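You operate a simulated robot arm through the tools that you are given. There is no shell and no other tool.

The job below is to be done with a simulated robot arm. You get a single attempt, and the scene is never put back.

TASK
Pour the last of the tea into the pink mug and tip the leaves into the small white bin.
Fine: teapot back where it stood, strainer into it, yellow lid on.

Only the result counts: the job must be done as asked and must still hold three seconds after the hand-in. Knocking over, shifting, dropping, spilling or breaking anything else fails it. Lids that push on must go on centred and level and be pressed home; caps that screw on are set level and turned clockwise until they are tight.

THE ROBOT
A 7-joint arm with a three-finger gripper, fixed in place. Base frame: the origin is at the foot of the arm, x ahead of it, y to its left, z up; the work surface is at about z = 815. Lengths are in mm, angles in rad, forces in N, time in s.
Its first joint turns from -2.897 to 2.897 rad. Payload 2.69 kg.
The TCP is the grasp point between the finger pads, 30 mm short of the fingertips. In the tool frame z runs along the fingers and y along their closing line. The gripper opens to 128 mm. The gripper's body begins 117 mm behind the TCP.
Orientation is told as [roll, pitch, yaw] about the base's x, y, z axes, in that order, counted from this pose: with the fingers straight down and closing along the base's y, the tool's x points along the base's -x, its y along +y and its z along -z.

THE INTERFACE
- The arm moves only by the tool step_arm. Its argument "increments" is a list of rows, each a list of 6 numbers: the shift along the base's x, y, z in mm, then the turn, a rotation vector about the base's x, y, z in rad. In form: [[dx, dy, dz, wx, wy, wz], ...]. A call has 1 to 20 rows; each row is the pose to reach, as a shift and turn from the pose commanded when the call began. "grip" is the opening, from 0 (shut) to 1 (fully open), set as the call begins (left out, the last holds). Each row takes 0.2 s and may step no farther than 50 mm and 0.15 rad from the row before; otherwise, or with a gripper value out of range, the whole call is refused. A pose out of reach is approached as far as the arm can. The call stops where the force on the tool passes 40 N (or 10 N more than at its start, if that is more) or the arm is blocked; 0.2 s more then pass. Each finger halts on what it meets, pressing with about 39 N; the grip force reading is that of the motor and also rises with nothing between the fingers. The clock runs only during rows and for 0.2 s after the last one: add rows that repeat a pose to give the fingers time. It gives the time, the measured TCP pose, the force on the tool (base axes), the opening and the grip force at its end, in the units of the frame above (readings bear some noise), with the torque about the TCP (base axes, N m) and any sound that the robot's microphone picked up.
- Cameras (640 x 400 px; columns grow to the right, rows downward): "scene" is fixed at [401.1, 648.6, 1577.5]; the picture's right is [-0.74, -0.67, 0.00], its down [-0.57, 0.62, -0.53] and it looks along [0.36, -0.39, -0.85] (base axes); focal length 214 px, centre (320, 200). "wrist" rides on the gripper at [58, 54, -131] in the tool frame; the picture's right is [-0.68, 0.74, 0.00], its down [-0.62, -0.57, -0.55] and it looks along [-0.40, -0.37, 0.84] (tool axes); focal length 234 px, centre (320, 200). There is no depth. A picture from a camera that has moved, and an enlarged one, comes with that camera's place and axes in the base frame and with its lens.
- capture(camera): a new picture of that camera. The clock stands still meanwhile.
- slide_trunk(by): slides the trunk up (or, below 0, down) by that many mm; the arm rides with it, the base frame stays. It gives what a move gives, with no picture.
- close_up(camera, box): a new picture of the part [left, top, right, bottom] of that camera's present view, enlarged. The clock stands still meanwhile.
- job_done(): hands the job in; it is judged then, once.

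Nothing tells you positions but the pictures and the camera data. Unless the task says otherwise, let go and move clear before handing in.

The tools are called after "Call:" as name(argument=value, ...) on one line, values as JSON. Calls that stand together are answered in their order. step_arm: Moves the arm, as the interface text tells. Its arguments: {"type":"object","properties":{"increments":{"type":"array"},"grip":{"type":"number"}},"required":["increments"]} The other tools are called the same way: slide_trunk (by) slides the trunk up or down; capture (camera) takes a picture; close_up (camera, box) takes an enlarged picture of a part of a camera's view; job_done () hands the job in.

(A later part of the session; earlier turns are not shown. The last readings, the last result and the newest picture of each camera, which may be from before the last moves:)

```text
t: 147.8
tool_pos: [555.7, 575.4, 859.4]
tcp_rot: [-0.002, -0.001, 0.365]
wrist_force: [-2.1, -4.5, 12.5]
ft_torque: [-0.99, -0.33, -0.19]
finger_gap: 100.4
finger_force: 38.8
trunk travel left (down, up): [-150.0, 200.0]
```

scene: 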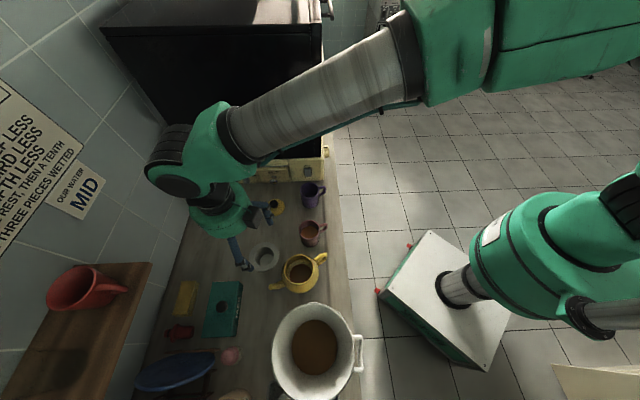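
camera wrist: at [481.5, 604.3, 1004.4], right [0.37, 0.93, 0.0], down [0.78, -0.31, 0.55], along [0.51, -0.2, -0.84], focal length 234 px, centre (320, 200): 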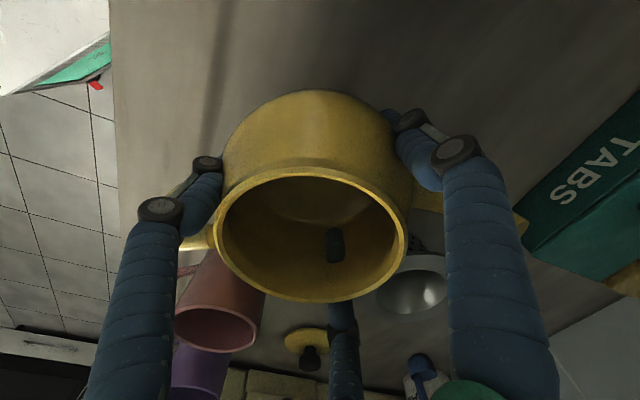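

It touched on one edge first, so it's slightly tilted. I'll ease off and open gently so it settles flat, then centre the open hand on it before lifting away.

Call:
step_arm(increments=[[0, 0, 0.5, 0, 0, 0]])

Call:
step_arm(increments=[[0, 0, 0, 0, 0, 0], [0, 0, 0, 0, 0, 0]], grip=0.83)

Call:
capture(camera="wrist")

Call:
step_arm(increments=[[0, 0, 0, 0, 0, 0], [0, 0, 0, 0, 0, 0], [0, 0, 0, 0, 0, 0]], grip=1.0)

Call:
close_up(camera="wrist", box=[140, 70, 480, 320])

Call:
close_up(camera="scene", box=[240, 220, 360, 310])

```text
t: 148.2
tool_pos: [555.6, 574.6, 859.7]
tcp_rot: [0.001, -0.002, 0.365]
wrist_force: [1.5, -0.6, 10.6]
ft_torque: [-0.72, -0.45, 0.04]
finger_gap: 100.1
finger_force: 38.6
trunk travel left (down, up): [-150.0, 200.0]
```

```text
t: 148.8
tool_pos: [556.0, 575.0, 857.9]
tcp_rot: [-0.001, -0.004, 0.365]
wrist_force: [-0.2, 0.3, -0.1]
ft_torque: [-0.03, -0.02, 0.02]
finger_gap: 106.3
finger_force: 0.0
trunk travel left (down, up): [-150.0, 200.0]
```

```text
taken
camera wrist: at [481.1, 603.7, 990.7], right [0.37, 0.93, 0.0], down [0.78, -0.31, 0.55], along [0.51, -0.2, -0.84], focal length 234 px, centre (320, 200)
```

wrist: 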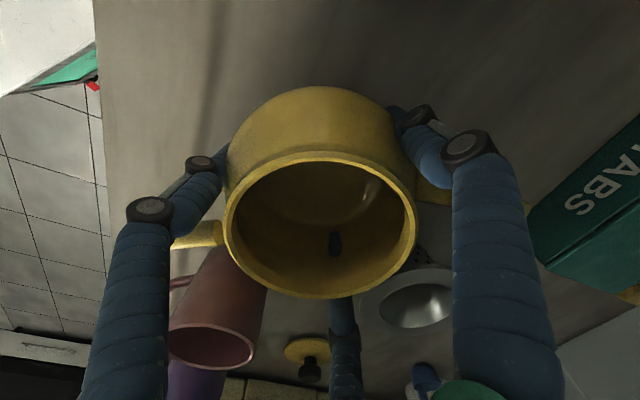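

```text
t: 149.6
tool_pos: [555.7, 574.5, 859.1]
tcp_rot: [-0.002, -0.002, 0.365]
wrist_force: [-0.7, -0.7, -0.5]
ft_torque: [0.0, -0.04, -0.02]
finger_gap: 128.0
finger_force: 0.0
trunk travel left (down, up): [-150.0, 200.0]
```

```text
1.60 times, centred on (310, 195) of wrist
camera zoom: at [481.2, 603.8, 990.9], right [0.37, 0.93, 0.0], down [0.78, -0.31, 0.55], along [0.51, -0.2, -0.84], focal length 375 px, centre (336, 208)
```

zoom: 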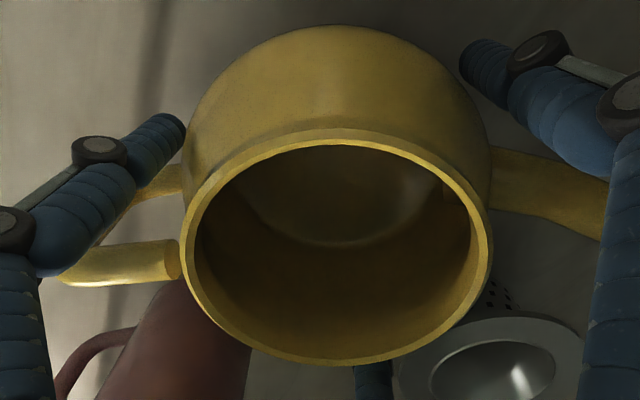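

```text
4.44 times, centred on (300, 265) of scene
camera zoom: at [401.1, 648.6, 1577.5], right [-0.74, -0.67, 0.0], down [-0.57, 0.62, -0.53], along [0.36, -0.39, -0.85], focal length 953 px, centre (409, -89)
```

zoom: 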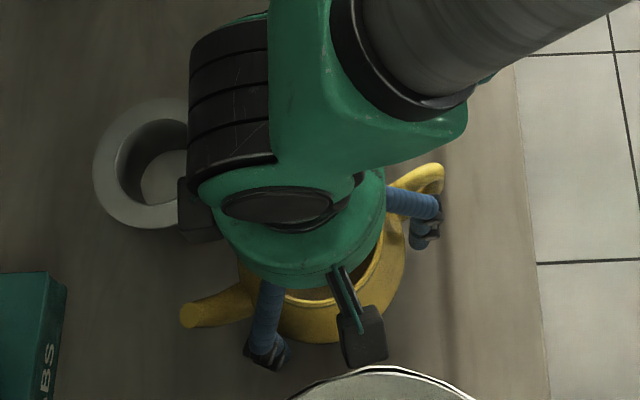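

The pot has settled flat, within about 8 mm of its original spot and 3° of its original direction. I'll centre the open hand on it and lift clear.

Call:
step_arm(increments=[[4.9, -1.4, 0, 0, 0, 0], [4.9, -1.4, 15, 0, 0, 0], [4.9, -1.4, 40, 0, 0, 0], [4.9, -1.4, 80, 0, 0, 0], [4.9, -1.4, 120, 0, 0, 0], [4.9, -1.4, 160, 0, 0, 0]])

Call:
capture(camera="wrist")

Call:
close_up(camera="wrist", box=[220, 55, 420, 180])

```text
t: 151.0
tool_pos: [557.7, 572.1, 1019.5]
tcp_rot: [0.0, 0.0, 0.367]
wrist_force: [-0.6, -0.4, 0.1]
ft_torque: [0.01, 0.0, 0.01]
finger_gap: 127.9
finger_force: 0.0
trunk travel left (down, up): [-150.0, 200.0]
```

```text
taken
camera wrist: at [483.8, 601.8, 1151.6], right [0.37, 0.93, 0.0], down [0.78, -0.31, 0.55], along [0.51, -0.2, -0.84], focal length 234 px, centre (320, 200)
```

wrist: 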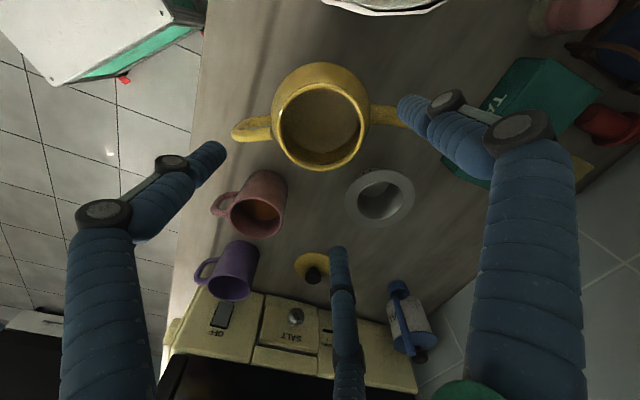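

```text
3.20 times, centred on (320, 118) of wrist
camera zoom: at [483.8, 601.8, 1151.6], right [0.37, 0.93, 0.0], down [0.78, -0.31, 0.55], along [0.51, -0.2, -0.84], focal length 749 px, centre (320, 464)
```

zoom: 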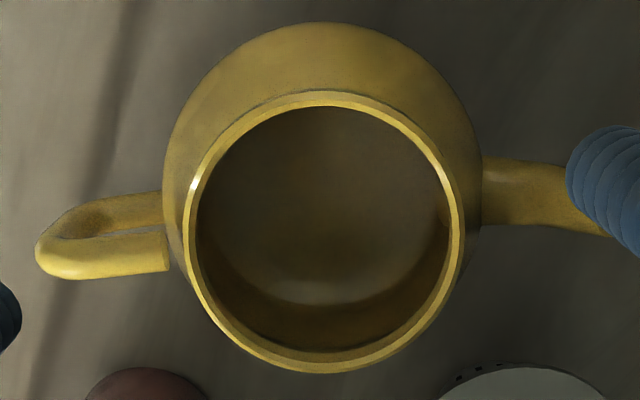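

Call:
step_arm(increments=[[30, -30, 20, 0, 0, 0], [60, -60, 40, 0, 0, 0], [90, -90, 60, 0, 0, 0], [110, -120, 60, 0, 0, 0]])

Call:
close_up(camera="scene", box=[265, 240, 335, 300])

Call:
close_up(camera="scene", box=[230, 280, 370, 400])

Call:
capture(camera="scene")

```text
t: 152.0
tool_pos: [669.9, 454.0, 1077.6]
tcp_rot: [-0.001, -0.001, 0.366]
wrist_force: [-0.4, -0.2, -0.4]
ft_torque: [-0.05, -0.04, -0.04]
finger_gap: 127.8
finger_force: 0.2
trunk travel left (down, up): [-150.0, 200.0]
```

```text
6.67 times, centred on (300, 270) of scene
camera zoom: at [401.1, 648.6, 1577.5], right [-0.74, -0.67, 0.0], down [-0.57, 0.62, -0.53], along [0.36, -0.39, -0.85], focal length 1430 px, centre (453, -267)
```

zoom: 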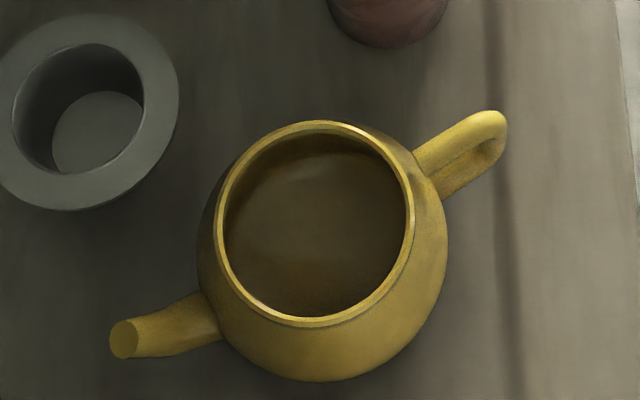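

```text
3.33 times, centred on (300, 340) of scene
camera zoom: at [401.1, 648.6, 1577.5], right [-0.74, -0.67, 0.0], down [-0.57, 0.62, -0.53], along [0.36, -0.39, -0.85], focal length 715 px, centre (387, -267)
```

zoom: 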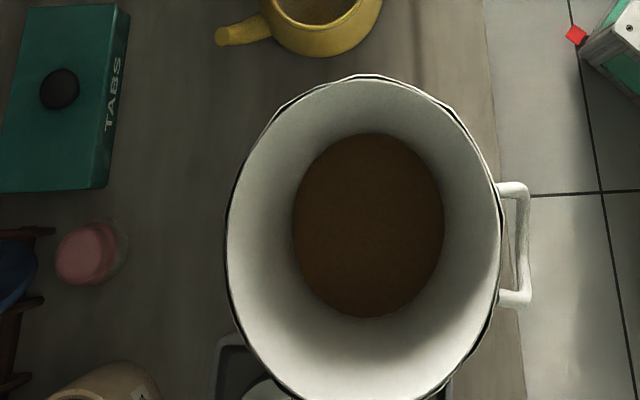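

```text
taken
```

scene: 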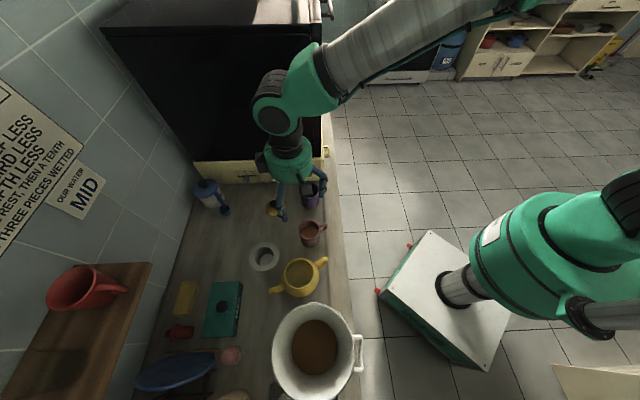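

The pot stands about 12 mm from its original spot and is turned about 5°. With a centred grip I can put that right exactly, so I'll line up on its present centre first.

Call:
step_arm(increments=[[-23, 24, 0, 0, 0, -0.03], [-46, 49, 0, 0, 0, -0.06], [-69, 73, -10, 0, 0, -0.09], [-92, 98, -35, 0, 0, -0.12], [-114, 121.5, -63, 0, 0, -0.139], [-114, 121.5, -63, 0, 0, -0.139]])

Call:
close_up(camera="wrist", box=[220, 55, 420, 180])

```text
t: 153.4
tool_pos: [556.6, 575.6, 1017.2]
tcp_rot: [-0.002, -0.002, 0.225]
wrist_force: [0.3, 0.0, -0.6]
ft_torque: [-0.05, -0.01, 0.01]
finger_gap: 128.1
finger_force: 0.0
trunk travel left (down, up): [-150.0, 200.0]
```

```text
3.20 times, centred on (320, 118) of wrist
camera zoom: at [487.7, 615.0, 1149.1], right [0.5, 0.87, 0.0], down [0.73, -0.41, 0.55], along [0.48, -0.27, -0.83], focal length 749 px, centre (320, 464)
```

zoom: 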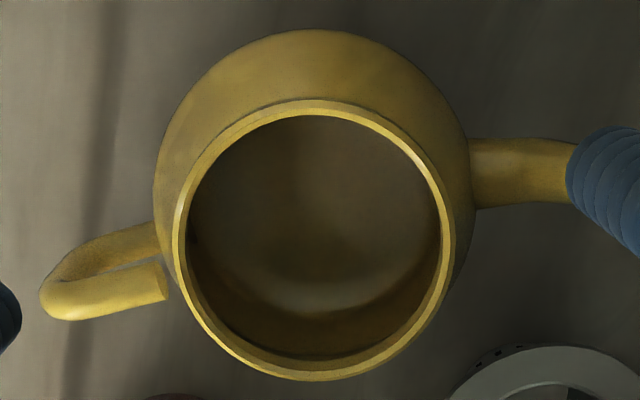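

Call:
step_arm(increments=[[-1.9, -0.7, -40, 0, 0, 0], [-1.9, -0.7, -80, 0, 0, 0], [-1.9, -0.7, -115, 0, 0, 0], [-1.9, -0.7, -130, 0, 0, 0], [-1.9, -0.7, -140, 0, 0, 0], [-1.9, -0.7, -148, 0, 0, 0], [-1.9, -0.7, -157, 0, 0, 0], [-1.9, -0.7, -157, 0, 0, 0]])

Call:
step_arm(increments=[[0, 0, 0, 0, 0, 0], [0, 0, 0, 0, 0, 0], [0, 0, 0, 0, 0, 0]], grip=0.83)

Call:
step_arm(increments=[[0, 0, 0, 0, 0, 0], [0, 0, 0, 0, 0, 0], [0, 0, 0, 0, 0, 0]], grip=0.74)

Call:
close_up(camera="wrist", box=[140, 70, 480, 320])

```text
t: 155.2
tool_pos: [554.6, 575.1, 859.5]
tcp_rot: [0.0, -0.002, 0.224]
wrist_force: [-0.7, -0.7, 0.3]
ft_torque: [-0.02, 0.03, 0.02]
finger_gap: 128.3
finger_force: 0.0
trunk travel left (down, up): [-150.0, 200.0]
```

```text
t: 156.0
tool_pos: [554.0, 574.0, 859.6]
tcp_rot: [-0.001, -0.002, 0.226]
wrist_force: [0.4, -0.5, 0.0]
ft_torque: [0.01, 0.0, 0.01]
finger_gap: 106.1
finger_force: 0.2
trunk travel left (down, up): [-150.0, 200.0]
```

```text
t: 156.8
tool_pos: [554.1, 574.8, 860.1]
tcp_rot: [0.001, -0.001, 0.225]
wrist_force: [3.1, 0.0, 5.9]
ft_torque: [-0.03, -0.09, 0.05]
finger_gap: 100.4
finger_force: 39.1
trunk travel left (down, up): [-150.0, 200.0]
```

```text
1.60 times, centred on (310, 195) of wrist
camera zoom: at [485.3, 613.3, 991.9], right [0.49, 0.87, 0.0], down [0.73, -0.41, 0.55], along [0.48, -0.27, -0.84], focal length 375 px, centre (336, 208)
```

zoom: 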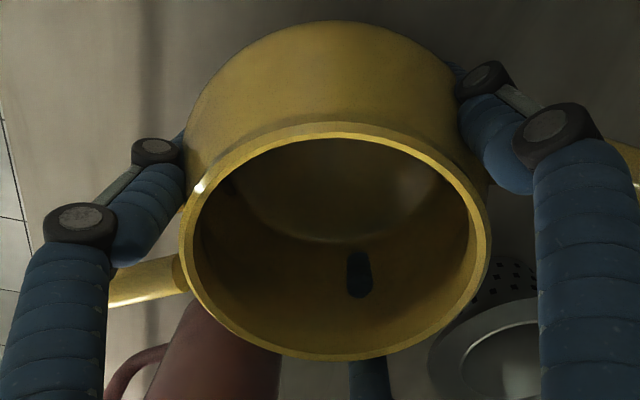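

Gripped concentrically. I'll lift 4 mm, shift by (+8.5, -9) mm, turn +5.5°, and set it down.

Call:
step_arm(increments=[[0, 0, 3, 0, 0, 0], [0, 0, 5, 0, 0, 0], [3, -3, 5, 0, 0, 0.032], [6, -6, 5, 0, 0, 0.064], [8.5, -9, 5, 0, 0, 0.096], [8.5, -9, 5, 0, 0, 0.096], [8.5, -9, 2, 0, 0, 0.096], [8.5, -9, 0, 0, 0, 0.096]])

Call:
close_up(camera="scene", box=[240, 220, 360, 310])

```text
t: 158.6
tool_pos: [563.5, 565.4, 860.2]
tcp_rot: [0.0, -0.001, 0.322]
wrist_force: [-0.7, -1.6, 0.7]
ft_torque: [0.16, -0.07, -0.01]
finger_gap: 100.6
finger_force: 39.4
trunk travel left (down, up): [-150.0, 200.0]
```

```text
4.44 times, centred on (300, 265) of scene
camera zoom: at [401.1, 648.6, 1577.5], right [-0.74, -0.67, 0.0], down [-0.57, 0.62, -0.53], along [0.36, -0.39, -0.85], focal length 953 px, centre (409, -89)
```

zoom: 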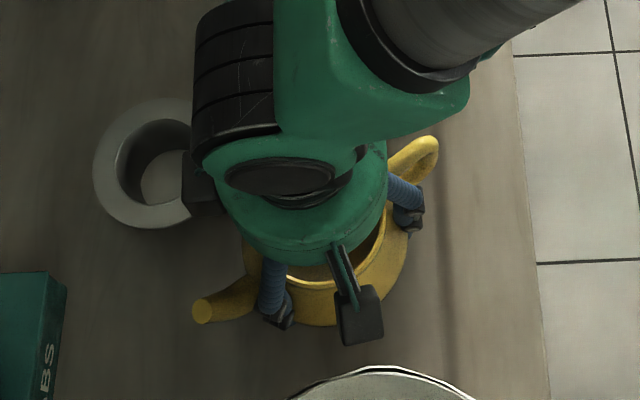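

Now release and rise straight up, then compare with the original position.

Call:
step_arm(increments=[[0, 0, 0, 0, 0, 0], [0, 0, 0, 0, 0, 0]], grip=0.83)

Call:
step_arm(increments=[[0, 0, 0, 0, 0, 0], [0, 0, 0, 0, 0, 0], [0, 0, 20, 0, 0, 0], [0, 0, 60, 0, 0, 0], [0, 0, 105, 0, 0, 0], [0, 0, 150, 0, 0, 0], [0, -30, 180, 0, 0, 0], [0, -65, 210, 0, 0, 0], [0, -105, 230, 0, 0, 0]], grip=1.0)

Call:
close_up(camera="scene", box=[265, 240, 335, 300])

Call:
capture(camera="scene")

```text
t: 159.2
tool_pos: [562.5, 564.3, 860.4]
tcp_rot: [-0.002, -0.001, 0.321]
wrist_force: [-0.3, -0.8, 0.3]
ft_torque: [-0.03, -0.03, 0.02]
finger_gap: 106.1
finger_force: 0.0
trunk travel left (down, up): [-150.0, 200.0]
```

```text
t: 161.2
tool_pos: [563.7, 460.7, 1089.5]
tcp_rot: [-0.003, -0.002, 0.319]
wrist_force: [0.7, 0.2, 0.4]
ft_torque: [-0.03, 0.0, -0.01]
finger_gap: 128.2
finger_force: 0.0
trunk travel left (down, up): [-150.0, 200.0]
```

```text
6.67 times, centred on (300, 270) of scene
camera zoom: at [401.1, 648.6, 1577.5], right [-0.74, -0.67, 0.0], down [-0.57, 0.62, -0.53], along [0.36, -0.39, -0.85], focal length 1430 px, centre (453, -267)
```

zoom: 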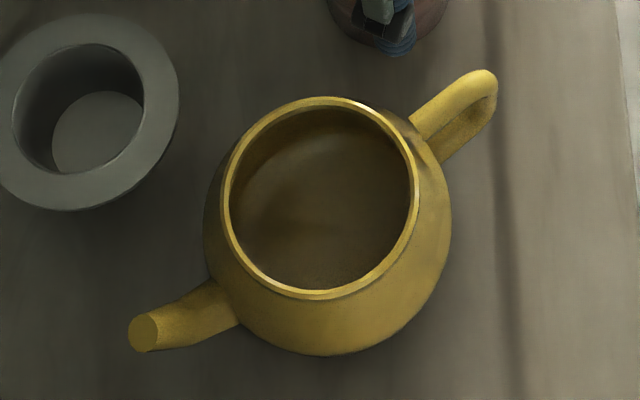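

```text
taken
```

scene: 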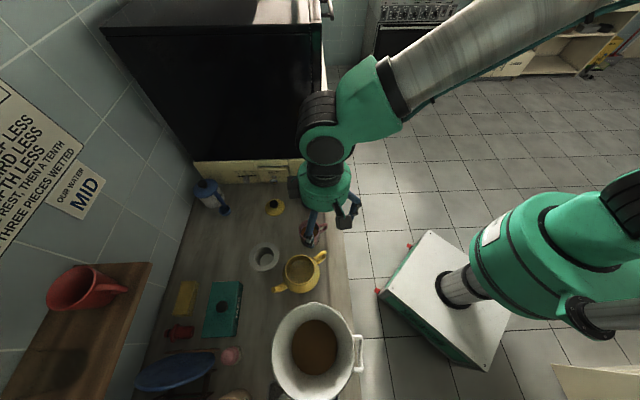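

The teapot is back within about 3 mm and 1° of its original pose. Now the bin: comparing with the first picture, it has moved about (-32, -6) mm and turned about -14°. I'll push it back gently from inside with closed fingers, well above the leaves. First I'll position over it.

Call:
step_arm(increments=[[-24, 36, 0, 0, 0, -0.11], [-47, 72, 0, 0, 0, -0.22], [-71, 109, 0, 0, 0, -0.33], [-95, 145, 0, 0, 0, -0.44], [-118, 182, -10, 0, 0, -0.55], [-142, 218, -30, 0, 0, -0.656], [-142, 218, -60, 0, 0, -0.656]], grip=0.0)

Call:
capture(camera="wrist")

Call:
capture(camera="scene")

```text
t: 162.8
tool_pos: [421.4, 680.9, 1030.5]
tcp_rot: [0.0, -0.003, -0.336]
wrist_force: [0.3, 0.9, 0.0]
ft_torque: [-0.04, -0.04, -0.02]
finger_gap: 2.2
finger_force: 31.3
trunk travel left (down, up): [-150.0, 200.0]
```

```text
taken
camera wrist: at [383.3, 749.6, 1163.0], right [0.88, 0.47, 0.0], down [0.39, -0.74, 0.55], along [0.26, -0.48, -0.84], focal length 234 px, centre (320, 200)
```

wrist: 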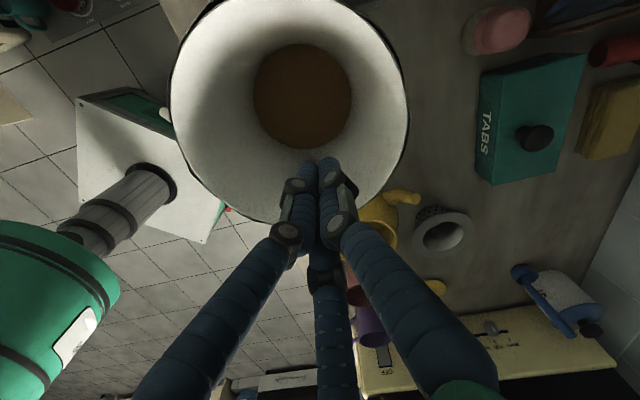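

```text
taken
```

scene: 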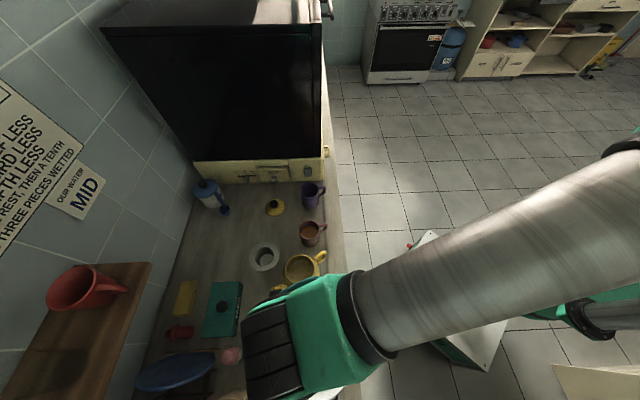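

Call:
step_arm(increments=[[1.7, -13, -30, 0, 0, 0], [1.7, -13, -70, 0, 0, 0], [1.7, -13, -105, 0, 0, 0], [1.7, -13, -130, 0, 0, 0], [1.7, -13, -143, 0, 0, 0]])

Call:
capture(camera="wrist")

```text
t: 164.0
tool_pos: [422.0, 666.1, 885.9]
tcp_rot: [0.0, -0.003, -0.335]
wrist_force: [-0.1, 0.0, -0.6]
ft_torque: [-0.02, 0.05, 0.0]
finger_gap: 2.1
finger_force: 31.1
trunk travel left (down, up): [-150.0, 200.0]
```

```text
taken
camera wrist: at [383.7, 735.5, 1018.0], right [0.88, 0.47, 0.0], down [0.4, -0.74, 0.55], along [0.26, -0.48, -0.84], focal length 234 px, centre (320, 200)
```

wrist: 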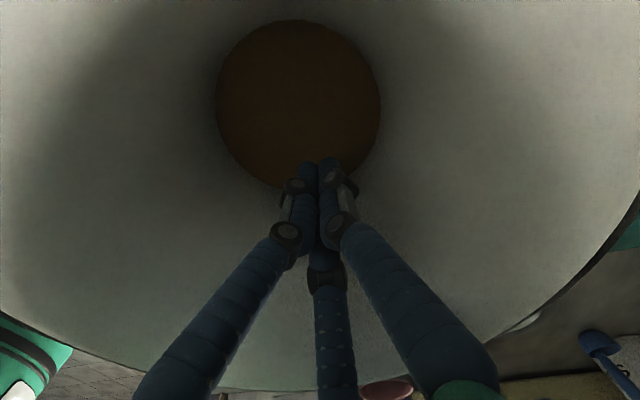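

The fingers are inside with clear space round them, and the leaves are well below the tips. Now I'll push towards +x gently, in steps, reading the force.

Call:
step_arm(increments=[[-1.1, 6, 0, 0, 0, 0], [8.7, 7.9, 0, 0, 0, 0], [18.5, 9.7, 0, 0, 0, 0], [28.3, 11.6, 0, 0, 0, 0]])

Call:
step_arm(increments=[[4.9, 0.9, 0, 0, 0, 0], [9.8, 1.9, 0, 0, 0, 0]])

Call:
step_arm(increments=[[4.9, 0.9, 0, 0, 0, 0], [9.8, 1.9, 0, 0, 0, 0]])

Call:
capture(camera="wrist")

```text
t: 165.0
tool_pos: [449.9, 676.7, 886.4]
tcp_rot: [0.0, -0.002, -0.335]
wrist_force: [-0.3, -0.4, -0.1]
ft_torque: [-0.01, -0.06, 0.0]
finger_gap: 2.1
finger_force: 31.6
trunk travel left (down, up): [-150.0, 200.0]
```

```text
t: 165.6
tool_pos: [459.7, 679.7, 886.5]
tcp_rot: [-0.001, -0.001, -0.334]
wrist_force: [-1.1, 0.9, -0.3]
ft_torque: [-0.01, -0.03, -0.01]
finger_gap: 2.2
finger_force: 31.9
trunk travel left (down, up): [-150.0, 200.0]
```

```text
t: 166.2
tool_pos: [470.1, 680.0, 886.6]
tcp_rot: [-0.001, -0.002, -0.337]
wrist_force: [0.7, -0.9, -0.5]
ft_torque: [0.01, -0.02, -0.03]
finger_gap: 2.5
finger_force: 31.5
trunk travel left (down, up): [-150.0, 200.0]
```

```text
taken
camera wrist: at [432.4, 750.7, 1018.0], right [0.88, 0.47, 0.0], down [0.4, -0.74, 0.55], along [0.26, -0.48, -0.84], focal length 234 px, centre (320, 200)
```

wrist: 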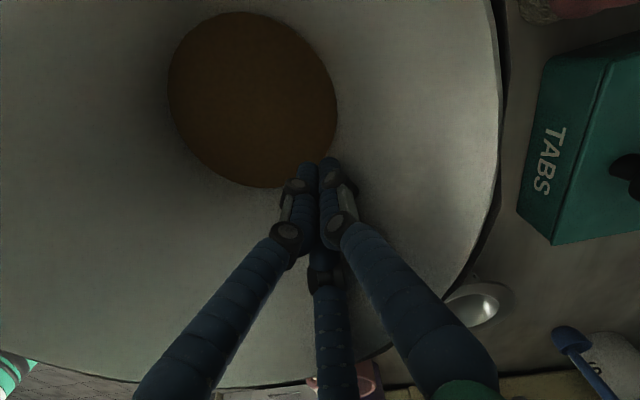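

The bin is sliding easily, about 15 mm so far. I'll push another 12 mm and then check.

Call:
step_arm(increments=[[4, 1.2, 0, 0, 0, 0], [8, 2.4, 0, 0, 0, 0], [12, 3.6, 0, 0, 0, 0]])

Call:
step_arm(increments=[[-20, -4, 0, 0, 0, 0], [-30, -6, 20, 0, 0, 0], [-30, -6, 60, 0, 0, 0], [-30, -6, 105, 0, 0, 0], [-30, -6, 150, 0, 0, 0], [10, -36, 150, 0, 0, 0], [45, -71, 150, 0, 0, 0], [80, -106, 150, 0, 0, 0]])

Call:
close_up(camera="scene", box=[230, 280, 370, 400])

Call:
capture(camera="scene")

```text
t: 167.0
tool_pos: [483.5, 684.0, 886.1]
tcp_rot: [-0.001, -0.002, -0.335]
wrist_force: [-0.8, 0.1, 0.6]
ft_torque: [-0.01, 0.01, -0.02]
finger_gap: 2.0
finger_force: 31.5
trunk travel left (down, up): [-150.0, 200.0]
```

```text
t: 168.8
tool_pos: [563.8, 576.6, 1035.5]
tcp_rot: [0.0, -0.002, -0.334]
wrist_force: [-0.1, 0.7, -0.4]
ft_torque: [0.02, 0.0, -0.01]
finger_gap: 2.2
finger_force: 31.3
trunk travel left (down, up): [-150.0, 200.0]
```

```text
3.33 times, centred on (300, 340) of scene
camera zoom: at [401.1, 648.6, 1577.5], right [-0.74, -0.67, 0.0], down [-0.57, 0.62, -0.53], along [0.36, -0.39, -0.85], focal length 715 px, centre (387, -267)
```

zoom: 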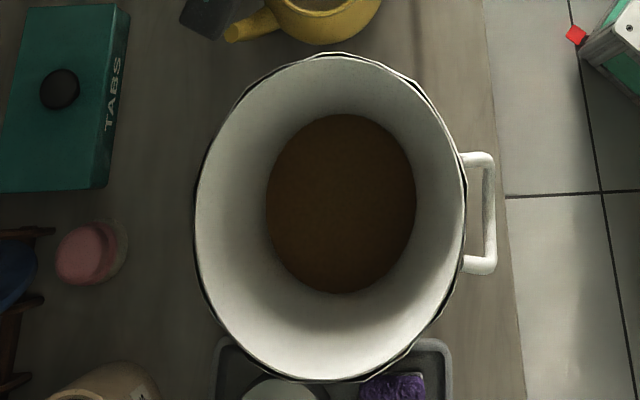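

```text
taken
```

scene: 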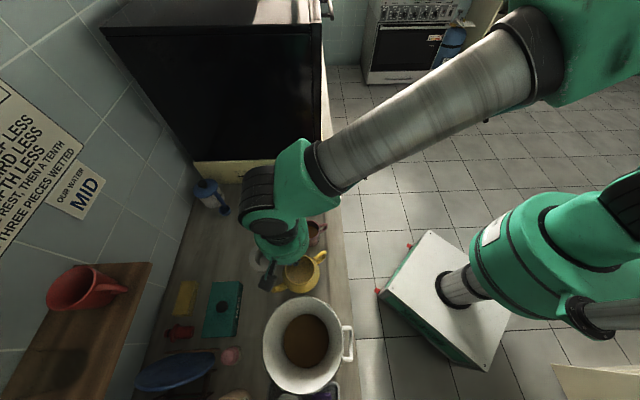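

The bin's centre is now within about 5 mm of where it stood and the leaves are undisturbed; only its handle points about 12° differently. Now the strainer: I'll open the hand and line up above it.

Call:
step_arm(increments=[[14, 4, 0, 0, 0, 0.135], [28, 8, 0, 0, 0, 0.27], [42, 12, 0, 0, 0, 0.405], [56, 16, 0, 0, 0, 0.54], [70, 20, 0, 0, 0, 0.675], [84, 24, -4, 0, 0, 0.81], [98, 28, -8, 0, 0, 0.945], [112, 32, -12, 0, 0, 1.08], [126, 36.4, -15, 0, 0, 1.217], [126, 36.4, -15, 0, 0, 1.217]], grip=1.0)

Call:
capture(camera="wrist")

Call:
close_up(camera="wrist", box=[240, 60, 400, 220])

Call:
close_up(camera="scene", box=[230, 280, 370, 400])

```text
t: 171.0
tool_pos: [689.8, 614.8, 1021.5]
tcp_rot: [0.0, -0.001, 0.881]
wrist_force: [0.2, -0.4, 0.2]
ft_torque: [-0.04, 0.0, 0.01]
finger_gap: 128.2
finger_force: 0.0
trunk travel left (down, up): [-150.0, 200.0]
```

```text
taken
camera wrist: at [610.8, 603.2, 1152.8], right [-0.14, 0.99, 0.0], down [0.83, 0.12, 0.55], along [0.54, 0.08, -0.84], focal length 234 px, centre (320, 200)
```

wrist: 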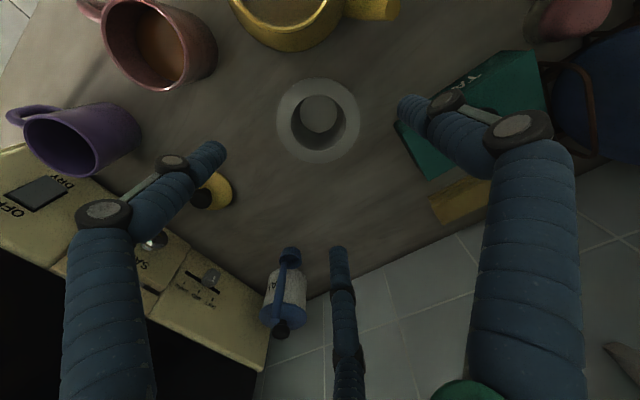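

```text
2.50 times, centred on (320, 140) of wrist
camera zoom: at [610.8, 603.2, 1152.8], right [-0.14, 0.99, 0.0], down [0.83, 0.12, 0.55], along [0.54, 0.08, -0.84], focal length 585 px, centre (320, 350)
```

zoom: 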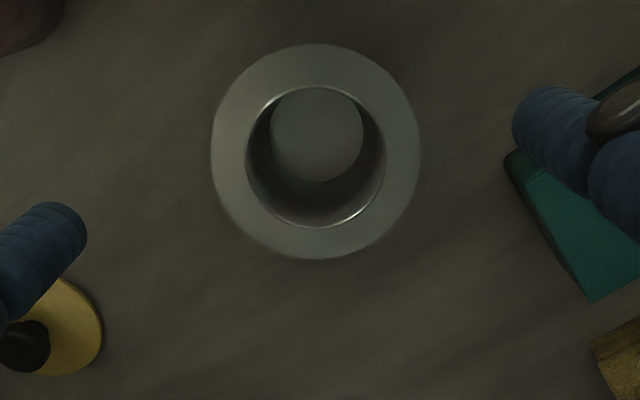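

```text
3.33 times, centred on (300, 340) of scene
camera zoom: at [401.1, 648.6, 1577.5], right [-0.74, -0.67, 0.0], down [-0.57, 0.62, -0.53], along [0.36, -0.39, -0.85], focal length 715 px, centre (387, -267)
```

zoom: 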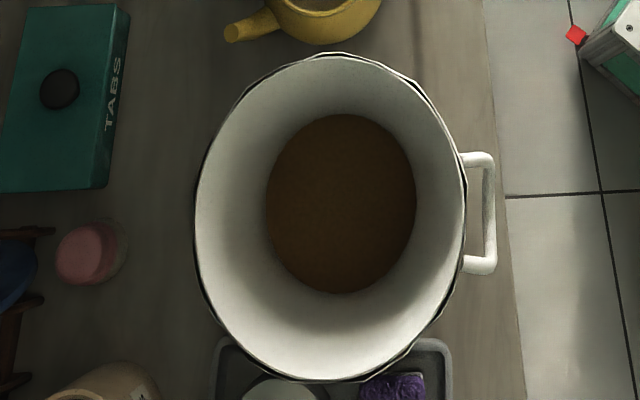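

The strainer is 2.5 mm off the hand axis. I'll correct that, go down to the same height as before, and close in steps.

Call:
step_arm(increments=[[-1.8, -1.7, -40, 0, 0, 0], [-1.8, -1.7, -80, 0, 0, 0], [-1.8, -1.7, -110, 0, 0, 0], [-1.8, -1.7, -125, 0, 0, 0], [-1.8, -1.7, -131, 0, 0, 0], [-1.8, -1.7, -131, 0, 0, 0]])

Call:
step_arm(increments=[[0, 0, 0, 0, 0, 0], [0, 0, 0, 0, 0, 0], [0, 0, 0, 0, 0, 0]], grip=0.78)

Call:
close_up(camera="wrist", box=[160, 60, 480, 260])

Call:
step_arm(increments=[[0, 0, 0, 0, 0, 0], [0, 0, 0, 0, 0, 0], [0, 0, 0, 0, 0, 0]], grip=0.7)

Call:
close_up(camera="wrist", box=[160, 60, 480, 260])

```text
t: 172.4
tool_pos: [686.4, 613.1, 888.4]
tcp_rot: [-0.001, -0.002, 0.882]
wrist_force: [-0.2, 0.1, 0.0]
ft_torque: [0.01, 0.02, -0.01]
finger_gap: 128.1
finger_force: 0.0
trunk travel left (down, up): [-150.0, 200.0]
```

```text
t: 173.2
tool_pos: [686.8, 612.9, 890.1]
tcp_rot: [-0.002, -0.003, 0.882]
wrist_force: [0.5, 0.1, -0.3]
ft_torque: [0.0, 0.02, -0.03]
finger_gap: 99.6
finger_force: 0.0
trunk travel left (down, up): [-150.0, 200.0]
```

```text
2.00 times, centred on (320, 160) of wrist
camera zoom: at [607.2, 601.7, 1021.1], right [-0.14, 0.99, 0.0], down [0.83, 0.12, 0.55], along [0.54, 0.08, -0.84], focal length 468 px, centre (320, 280)
```

zoom: 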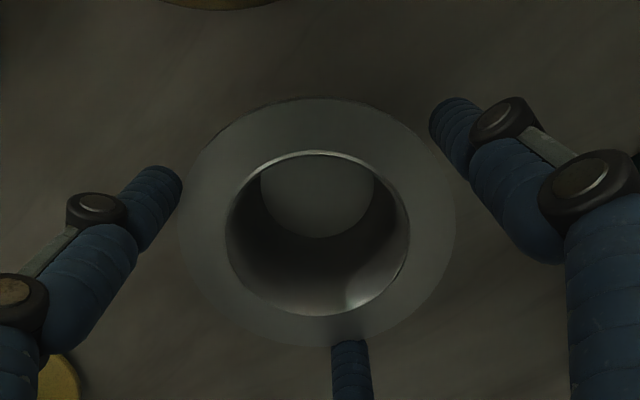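

```text
t: 174.0
tool_pos: [686.0, 612.1, 888.5]
tcp_rot: [-0.001, -0.003, 0.883]
wrist_force: [0.3, -0.4, 0.6]
ft_torque: [0.0, 0.0, 0.03]
finger_gap: 89.7
finger_force: 0.1
trunk travel left (down, up): [-150.0, 200.0]
```

```text
2.00 times, centred on (320, 160) of wrist
camera zoom: at [607.2, 601.7, 1021.1], right [-0.14, 0.99, 0.0], down [0.83, 0.12, 0.55], along [0.54, 0.08, -0.84], focal length 468 px, centre (320, 280)
```

zoom: 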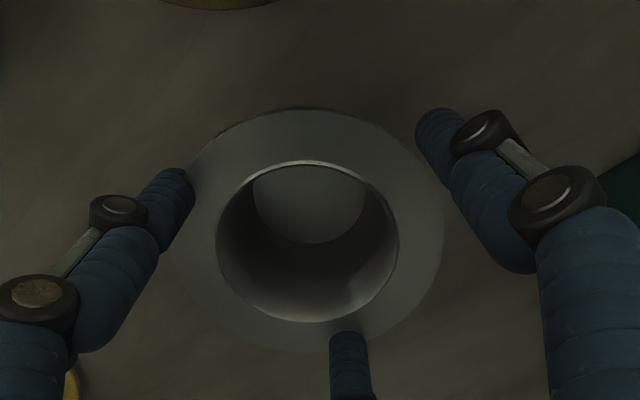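

Call:
step_arm(increments=[[0, 0, 0, 0, 0, 0], [0, 0, 0, 0, 0, 0], [0, 0, 0, 0, 0, 0]], grip=0.63)

Call:
close_up(camera="wrist", box=[160, 60, 480, 260])

Call:
step_arm(increments=[[0, 0, 0, 0, 0, 0], [0, 0, 0, 0, 0, 0], [0, 0, 0, 0, 0, 0]], grip=0.58)

Call:
close_up(camera="wrist", box=[160, 60, 480, 260])

```text
t: 174.8
tool_pos: [686.0, 612.8, 889.7]
tcp_rot: [-0.002, -0.001, 0.882]
wrist_force: [-0.3, -0.2, 0.8]
ft_torque: [-0.01, -0.01, -0.02]
finger_gap: 80.6
finger_force: 0.0
trunk travel left (down, up): [-150.0, 200.0]
```

```text
2.00 times, centred on (320, 160) of wrist
camera zoom: at [607.2, 601.7, 1021.1], right [-0.14, 0.99, 0.0], down [0.83, 0.12, 0.55], along [0.54, 0.08, -0.84], focal length 468 px, centre (320, 280)
```

zoom: 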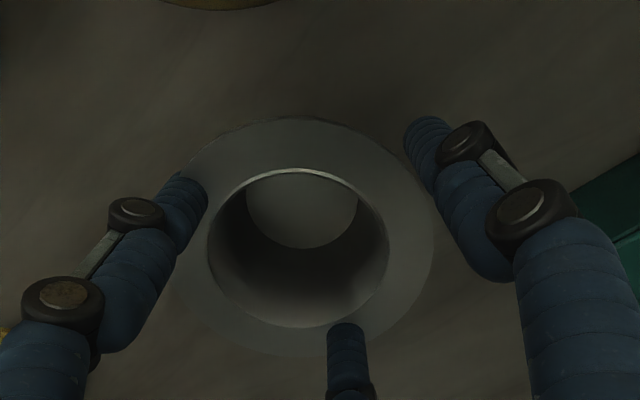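

```text
t: 175.6
tool_pos: [686.8, 612.9, 888.9]
tcp_rot: [-0.001, -0.004, 0.88]
wrist_force: [-0.2, 0.4, -0.3]
ft_torque: [0.0, 0.0, -0.03]
finger_gap: 75.1
finger_force: 0.8
trunk travel left (down, up): [-150.0, 200.0]
```

```text
2.00 times, centred on (320, 160) of wrist
camera zoom: at [607.1, 601.7, 1021.1], right [-0.14, 0.99, 0.0], down [0.83, 0.12, 0.55], along [0.54, 0.08, -0.84], focal length 468 px, centre (320, 280)
```

zoom: 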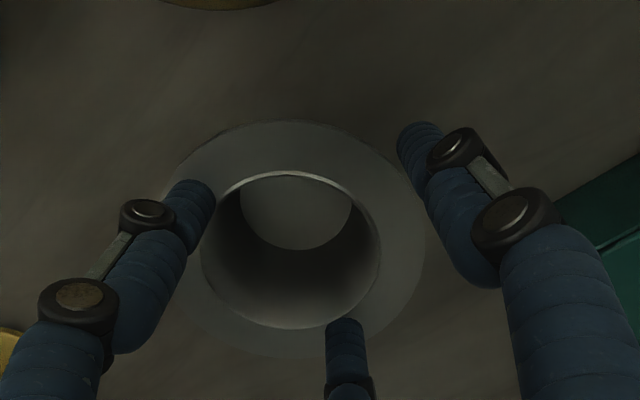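

Call:
step_arm(increments=[[0, 0, 0, 0, 0, 0], [0, 0, 0, 0, 0, 0], [0, 0, 0, 0, 0, 0]], grip=0.53)

Call:
step_arm(increments=[[0, 0, 3, 0, 0, 0], [0, 0, 8, 0, 0, 0], [0, 0, 15, 0, 0, 0], [0, 0, 15, 0, 0, 0]])

Call:
close_up(camera="wrist", box=[160, 60, 480, 260])

Call:
close_up(camera="scene", box=[220, 210, 340, 310])

```text
t: 176.4
tool_pos: [686.8, 612.8, 889.2]
tcp_rot: [0.0, -0.003, 0.884]
wrist_force: [-0.6, 0.0, 0.8]
ft_torque: [0.02, 0.04, -0.03]
finger_gap: 72.7
finger_force: 38.6
trunk travel left (down, up): [-150.0, 200.0]
```

```text
t: 177.4
tool_pos: [686.5, 613.5, 905.1]
tcp_rot: [0.0, 0.001, 0.881]
wrist_force: [-1.0, -0.3, 0.5]
ft_torque: [0.02, -0.03, 0.03]
finger_gap: 72.9
finger_force: 38.6
trunk travel left (down, up): [-150.0, 200.0]
```

```text
2.00 times, centred on (320, 160) of wrist
camera zoom: at [607.6, 601.3, 1036.5], right [-0.14, 0.99, 0.0], down [0.83, 0.12, 0.55], along [0.54, 0.08, -0.84], focal length 468 px, centre (320, 280)
```

zoom: 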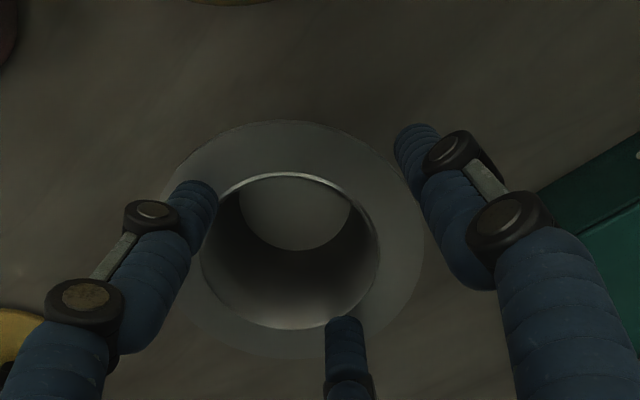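

```text
4.00 times, centred on (280, 260) of scene
camera zoom: at [401.1, 648.6, 1577.5], right [-0.74, -0.67, 0.0], down [-0.57, 0.62, -0.53], along [0.36, -0.39, -0.85], focal length 858 px, centre (480, -40)
```

zoom: 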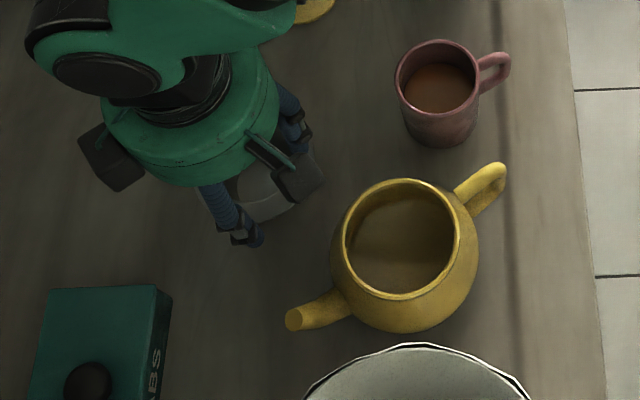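

It holds. In the hand the strainer's centre is at about (9.9, -8.9) mm from the axis. I'll raise it and bring it over the teapot's mouth with that compensated.

Call:
step_arm(increments=[[0, 0, 35, 0, 0, 0], [0, 0, 70, 0, 0, 0], [0, 0, 105, 0, 0, 0], [-34, -10, 105, 0, 0, 0], [-68, -20, 105, 0, 0, 0], [-102, -30, 105, 0, 0, 0], [-134.6, -39.8, 105, 0, 0, 0], [-134.6, -39.8, 105, 0, 0, 0]])

Call:
capture(camera="wrist")

Call:
close_up(camera="scene", box=[240, 210, 360, 310])

Call:
close_up(camera="wrist", box=[200, 60, 440, 240])

```text
t: 179.2
tool_pos: [551.0, 572.7, 1010.9]
tcp_rot: [-0.002, -0.002, 0.883]
wrist_force: [0.4, 1.0, 0.3]
ft_torque: [0.02, 0.0, -0.01]
finger_gap: 72.7
finger_force: 38.9
trunk travel left (down, up): [-150.0, 200.0]
```

```text
taken
camera wrist: at [471.3, 560.9, 1142.3], right [-0.14, 0.99, 0.0], down [0.83, 0.12, 0.55], along [0.54, 0.08, -0.84], focal length 234 px, centre (320, 200)
```

wrist: 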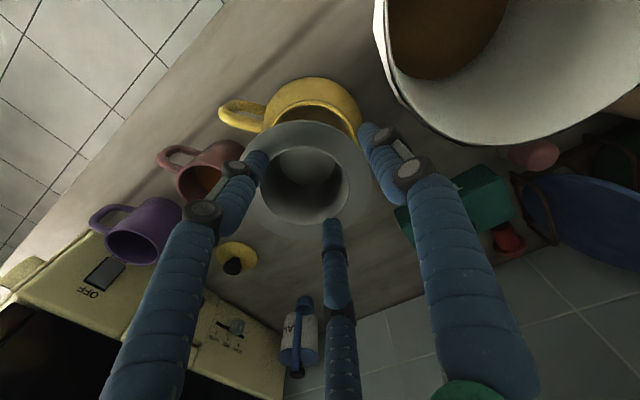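

```text
4.00 times, centred on (300, 260) of scene
camera zoom: at [401.1, 648.6, 1577.5], right [-0.74, -0.67, 0.0], down [-0.57, 0.62, -0.53], along [0.36, -0.39, -0.85], focal length 858 px, centre (400, -40)
```

zoom: 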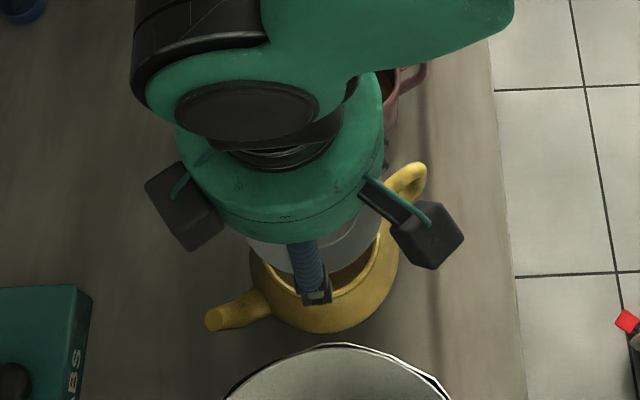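

```text
2.22 times, centred on (320, 150) of wrist
camera zoom: at [471.3, 560.9, 1142.3], right [-0.14, 0.99, 0.0], down [0.83, 0.12, 0.55], along [0.54, 0.08, -0.84], focal length 520 px, centre (320, 311)
```

zoom: 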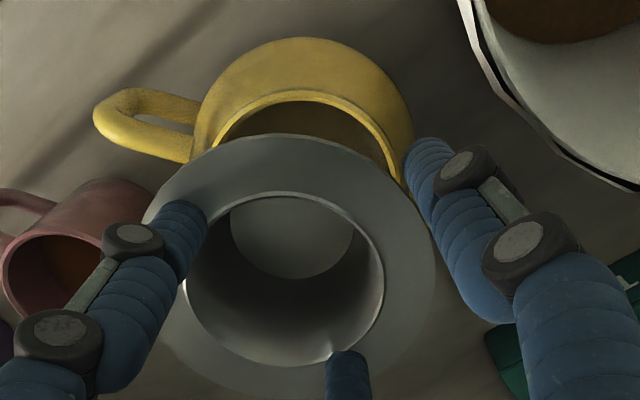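

Aligned to within about 3 mm; I'll nudge by that and lower the basket into the mouth, watching the force.

Call:
step_arm(increments=[[2.5, 1, -15, 0, 0, 0], [2.5, 1, -30, 0, 0, 0], [2.5, 1, -40, 0, 0, 0], [2.5, 1, -50, 0, 0, 0]])

Call:
step_arm(increments=[[0, 0, -6, 0, 0, 0], [0, 0, -12, 0, 0, 0], [0, 0, -18, 0, 0, 0]])

Call:
close_up(camera="wrist", box=[180, 40, 460, 250])

Call:
close_up(camera="scene", box=[240, 210, 360, 310])

```text
t: 180.2
tool_pos: [552.8, 575.5, 959.3]
tcp_rot: [-0.002, 0.001, 0.882]
wrist_force: [0.0, -0.5, -0.7]
ft_torque: [0.02, 0.01, -0.02]
finger_gap: 72.6
finger_force: 39.2
trunk travel left (down, up): [-150.0, 200.0]
```

```text
t: 181.0
tool_pos: [554.4, 574.8, 942.8]
tcp_rot: [-0.001, -0.001, 0.883]
wrist_force: [-0.7, 0.3, -0.3]
ft_torque: [-0.01, 0.01, -0.01]
finger_gap: 72.9
finger_force: 38.8
trunk travel left (down, up): [-150.0, 200.0]
```

```text
1.90 times, centred on (320, 145) of wrist
camera zoom: at [475.4, 562.9, 1073.3], right [-0.14, 0.99, 0.0], down [0.83, 0.12, 0.55], along [0.54, 0.08, -0.84], focal length 446 px, centre (320, 305)
```

zoom: 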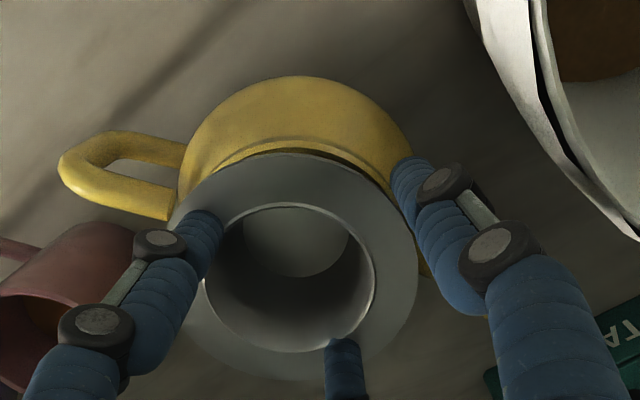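

```text
4.00 times, centred on (300, 260) of scene
camera zoom: at [401.1, 648.6, 1577.5], right [-0.74, -0.67, 0.0], down [-0.57, 0.62, -0.53], along [0.36, -0.39, -0.85], focal length 858 px, centre (400, -40)
```

zoom: 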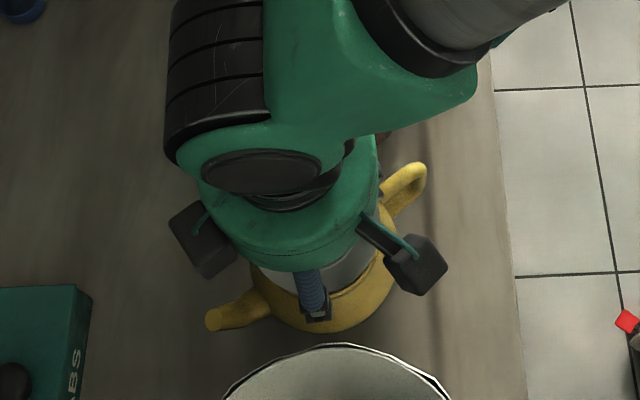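

The basket is inside the mouth and free of contact. I'll lower the last centimetre until the fingertips are just above the rim, then let go.

Call:
step_arm(increments=[[-0.7, 0, -4, 0, 0, 0], [-1.3, 0, -8, 0, 0, 0], [-1.3, 0, -10, 0, 0, 0]])

Call:
step_arm(increments=[[0, 0, -1, 0, 0, 0], [0, 0, -2, 0, 0, 0]])

```text
t: 181.8
tool_pos: [553.2, 574.0, 935.3]
tcp_rot: [-0.004, -0.006, 0.882]
wrist_force: [-2.8, -4.8, 28.4]
ft_torque: [-1.55, 0.33, -0.11]
finger_gap: 72.7
finger_force: 38.9
trunk travel left (down, up): [-150.0, 200.0]
```

```text
t: 182.3
tool_pos: [554.0, 576.4, 934.6]
tcp_rot: [-0.002, -0.009, 0.884]
wrist_force: [1.9, 2.1, 8.5]
ft_torque: [0.27, 0.23, -0.1]
finger_gap: 72.6
finger_force: 39.3
trunk travel left (down, up): [-150.0, 200.0]
stopped in row 2: the force on the tool passed its limit at 42 N (the readings are from after the stop); the commanded pose is now the measured one
```

The fingertips have met the rim, as expected. I'll back off a millimetre and open so the strainer drops the last few millimetres into its seat.

Call:
step_arm(increments=[[0, 0, 1.5, 0, 0, 0]])

Call:
step_arm(increments=[[0, 0, 0, 0, 0, 0], [0, 0, 0, 0, 0, 0], [0, 0, 0, 0, 0, 0], [0, 0, 0, 0, 0, 0]], grip=1.0)

Call:
close_up(camera="wrist", box=[180, 40, 460, 250])

```text
t: 182.7
tool_pos: [554.1, 576.2, 936.1]
tcp_rot: [-0.003, -0.005, 0.883]
wrist_force: [4.3, 1.8, 4.6]
ft_torque: [0.16, -0.29, 0.08]
finger_gap: 72.4
finger_force: 39.1
trunk travel left (down, up): [-150.0, 200.0]
```

```text
t: 183.7
tool_pos: [554.0, 575.9, 935.3]
tcp_rot: [-0.002, -0.005, 0.884]
wrist_force: [-0.4, 0.1, -1.0]
ft_torque: [-0.01, -0.01, 0.0]
finger_gap: 127.9
finger_force: 0.1
trunk travel left (down, up): [-150.0, 200.0]
```

```text
1.90 times, centred on (320, 145) of wrist
camera zoom: at [474.5, 563.9, 1066.5], right [-0.14, 0.99, 0.0], down [0.83, 0.11, 0.55], along [0.55, 0.08, -0.83], focal length 446 px, centre (320, 305)
```

zoom: 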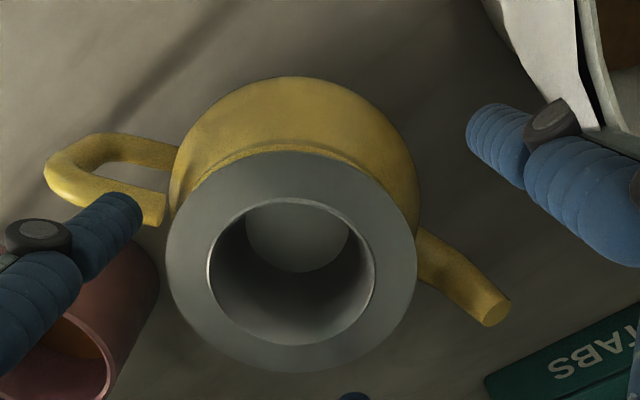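

The strainer is in the teapot. I'll rise straight up and check that it's seated level.

Call:
step_arm(increments=[[0, 0, 15, 0, 0, 0], [0, 0, 50, 0, 0, 0], [0, 0, 95, 0, 0, 0], [-10, -25, 130, 0, 0, 0], [-20, -60, 150, 0, 0, 0], [-30, -100, 160, 0, 0, 0]])

Call:
close_up(camera="scene", box=[265, 240, 335, 300])

Call:
capture(camera="wrist")

Call:
capture(camera="scene")

```text
t: 185.1
tool_pos: [526.1, 475.3, 1095.3]
tcp_rot: [-0.001, -0.006, 0.881]
wrist_force: [-0.9, -0.2, -0.2]
ft_torque: [-0.01, 0.04, -0.03]
finger_gap: 128.0
finger_force: 0.0
trunk travel left (down, up): [-150.0, 200.0]
```

```text
6.67 times, centred on (300, 270) of scene
camera zoom: at [401.1, 648.6, 1577.5], right [-0.74, -0.67, 0.0], down [-0.57, 0.62, -0.53], along [0.36, -0.39, -0.85], focal length 1430 px, centre (453, -267)
```

zoom: 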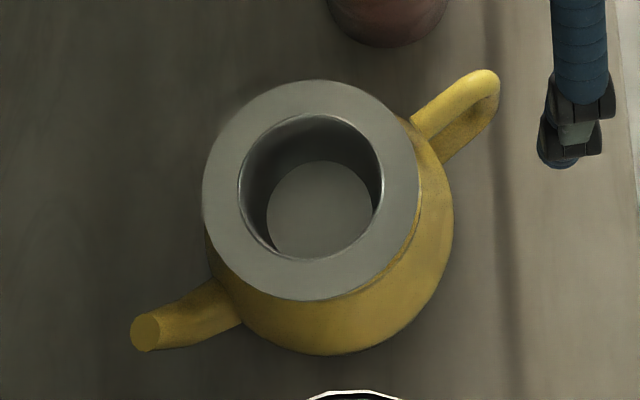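

```text
taken
camera wrist: at [445.5, 462.4, 1226.4], right [-0.14, 0.99, 0.0], down [0.83, 0.11, 0.55], along [0.55, 0.08, -0.83], focal length 234 px, centre (320, 200)
```

wrist: 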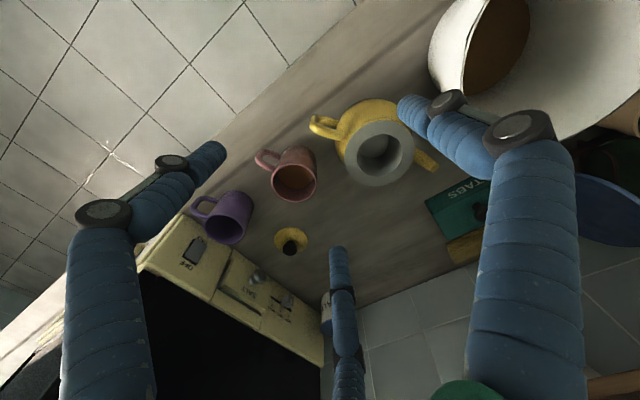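

```text
taken
```

scene: 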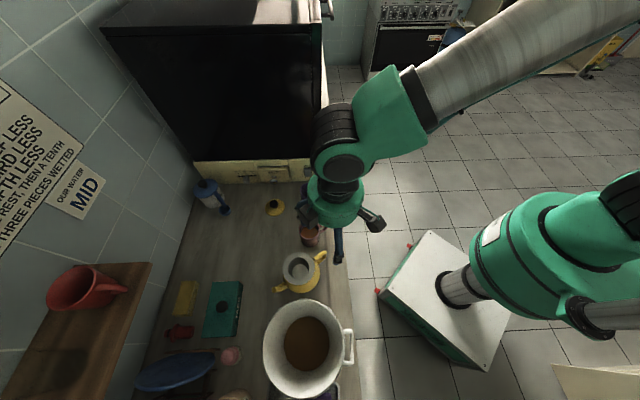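

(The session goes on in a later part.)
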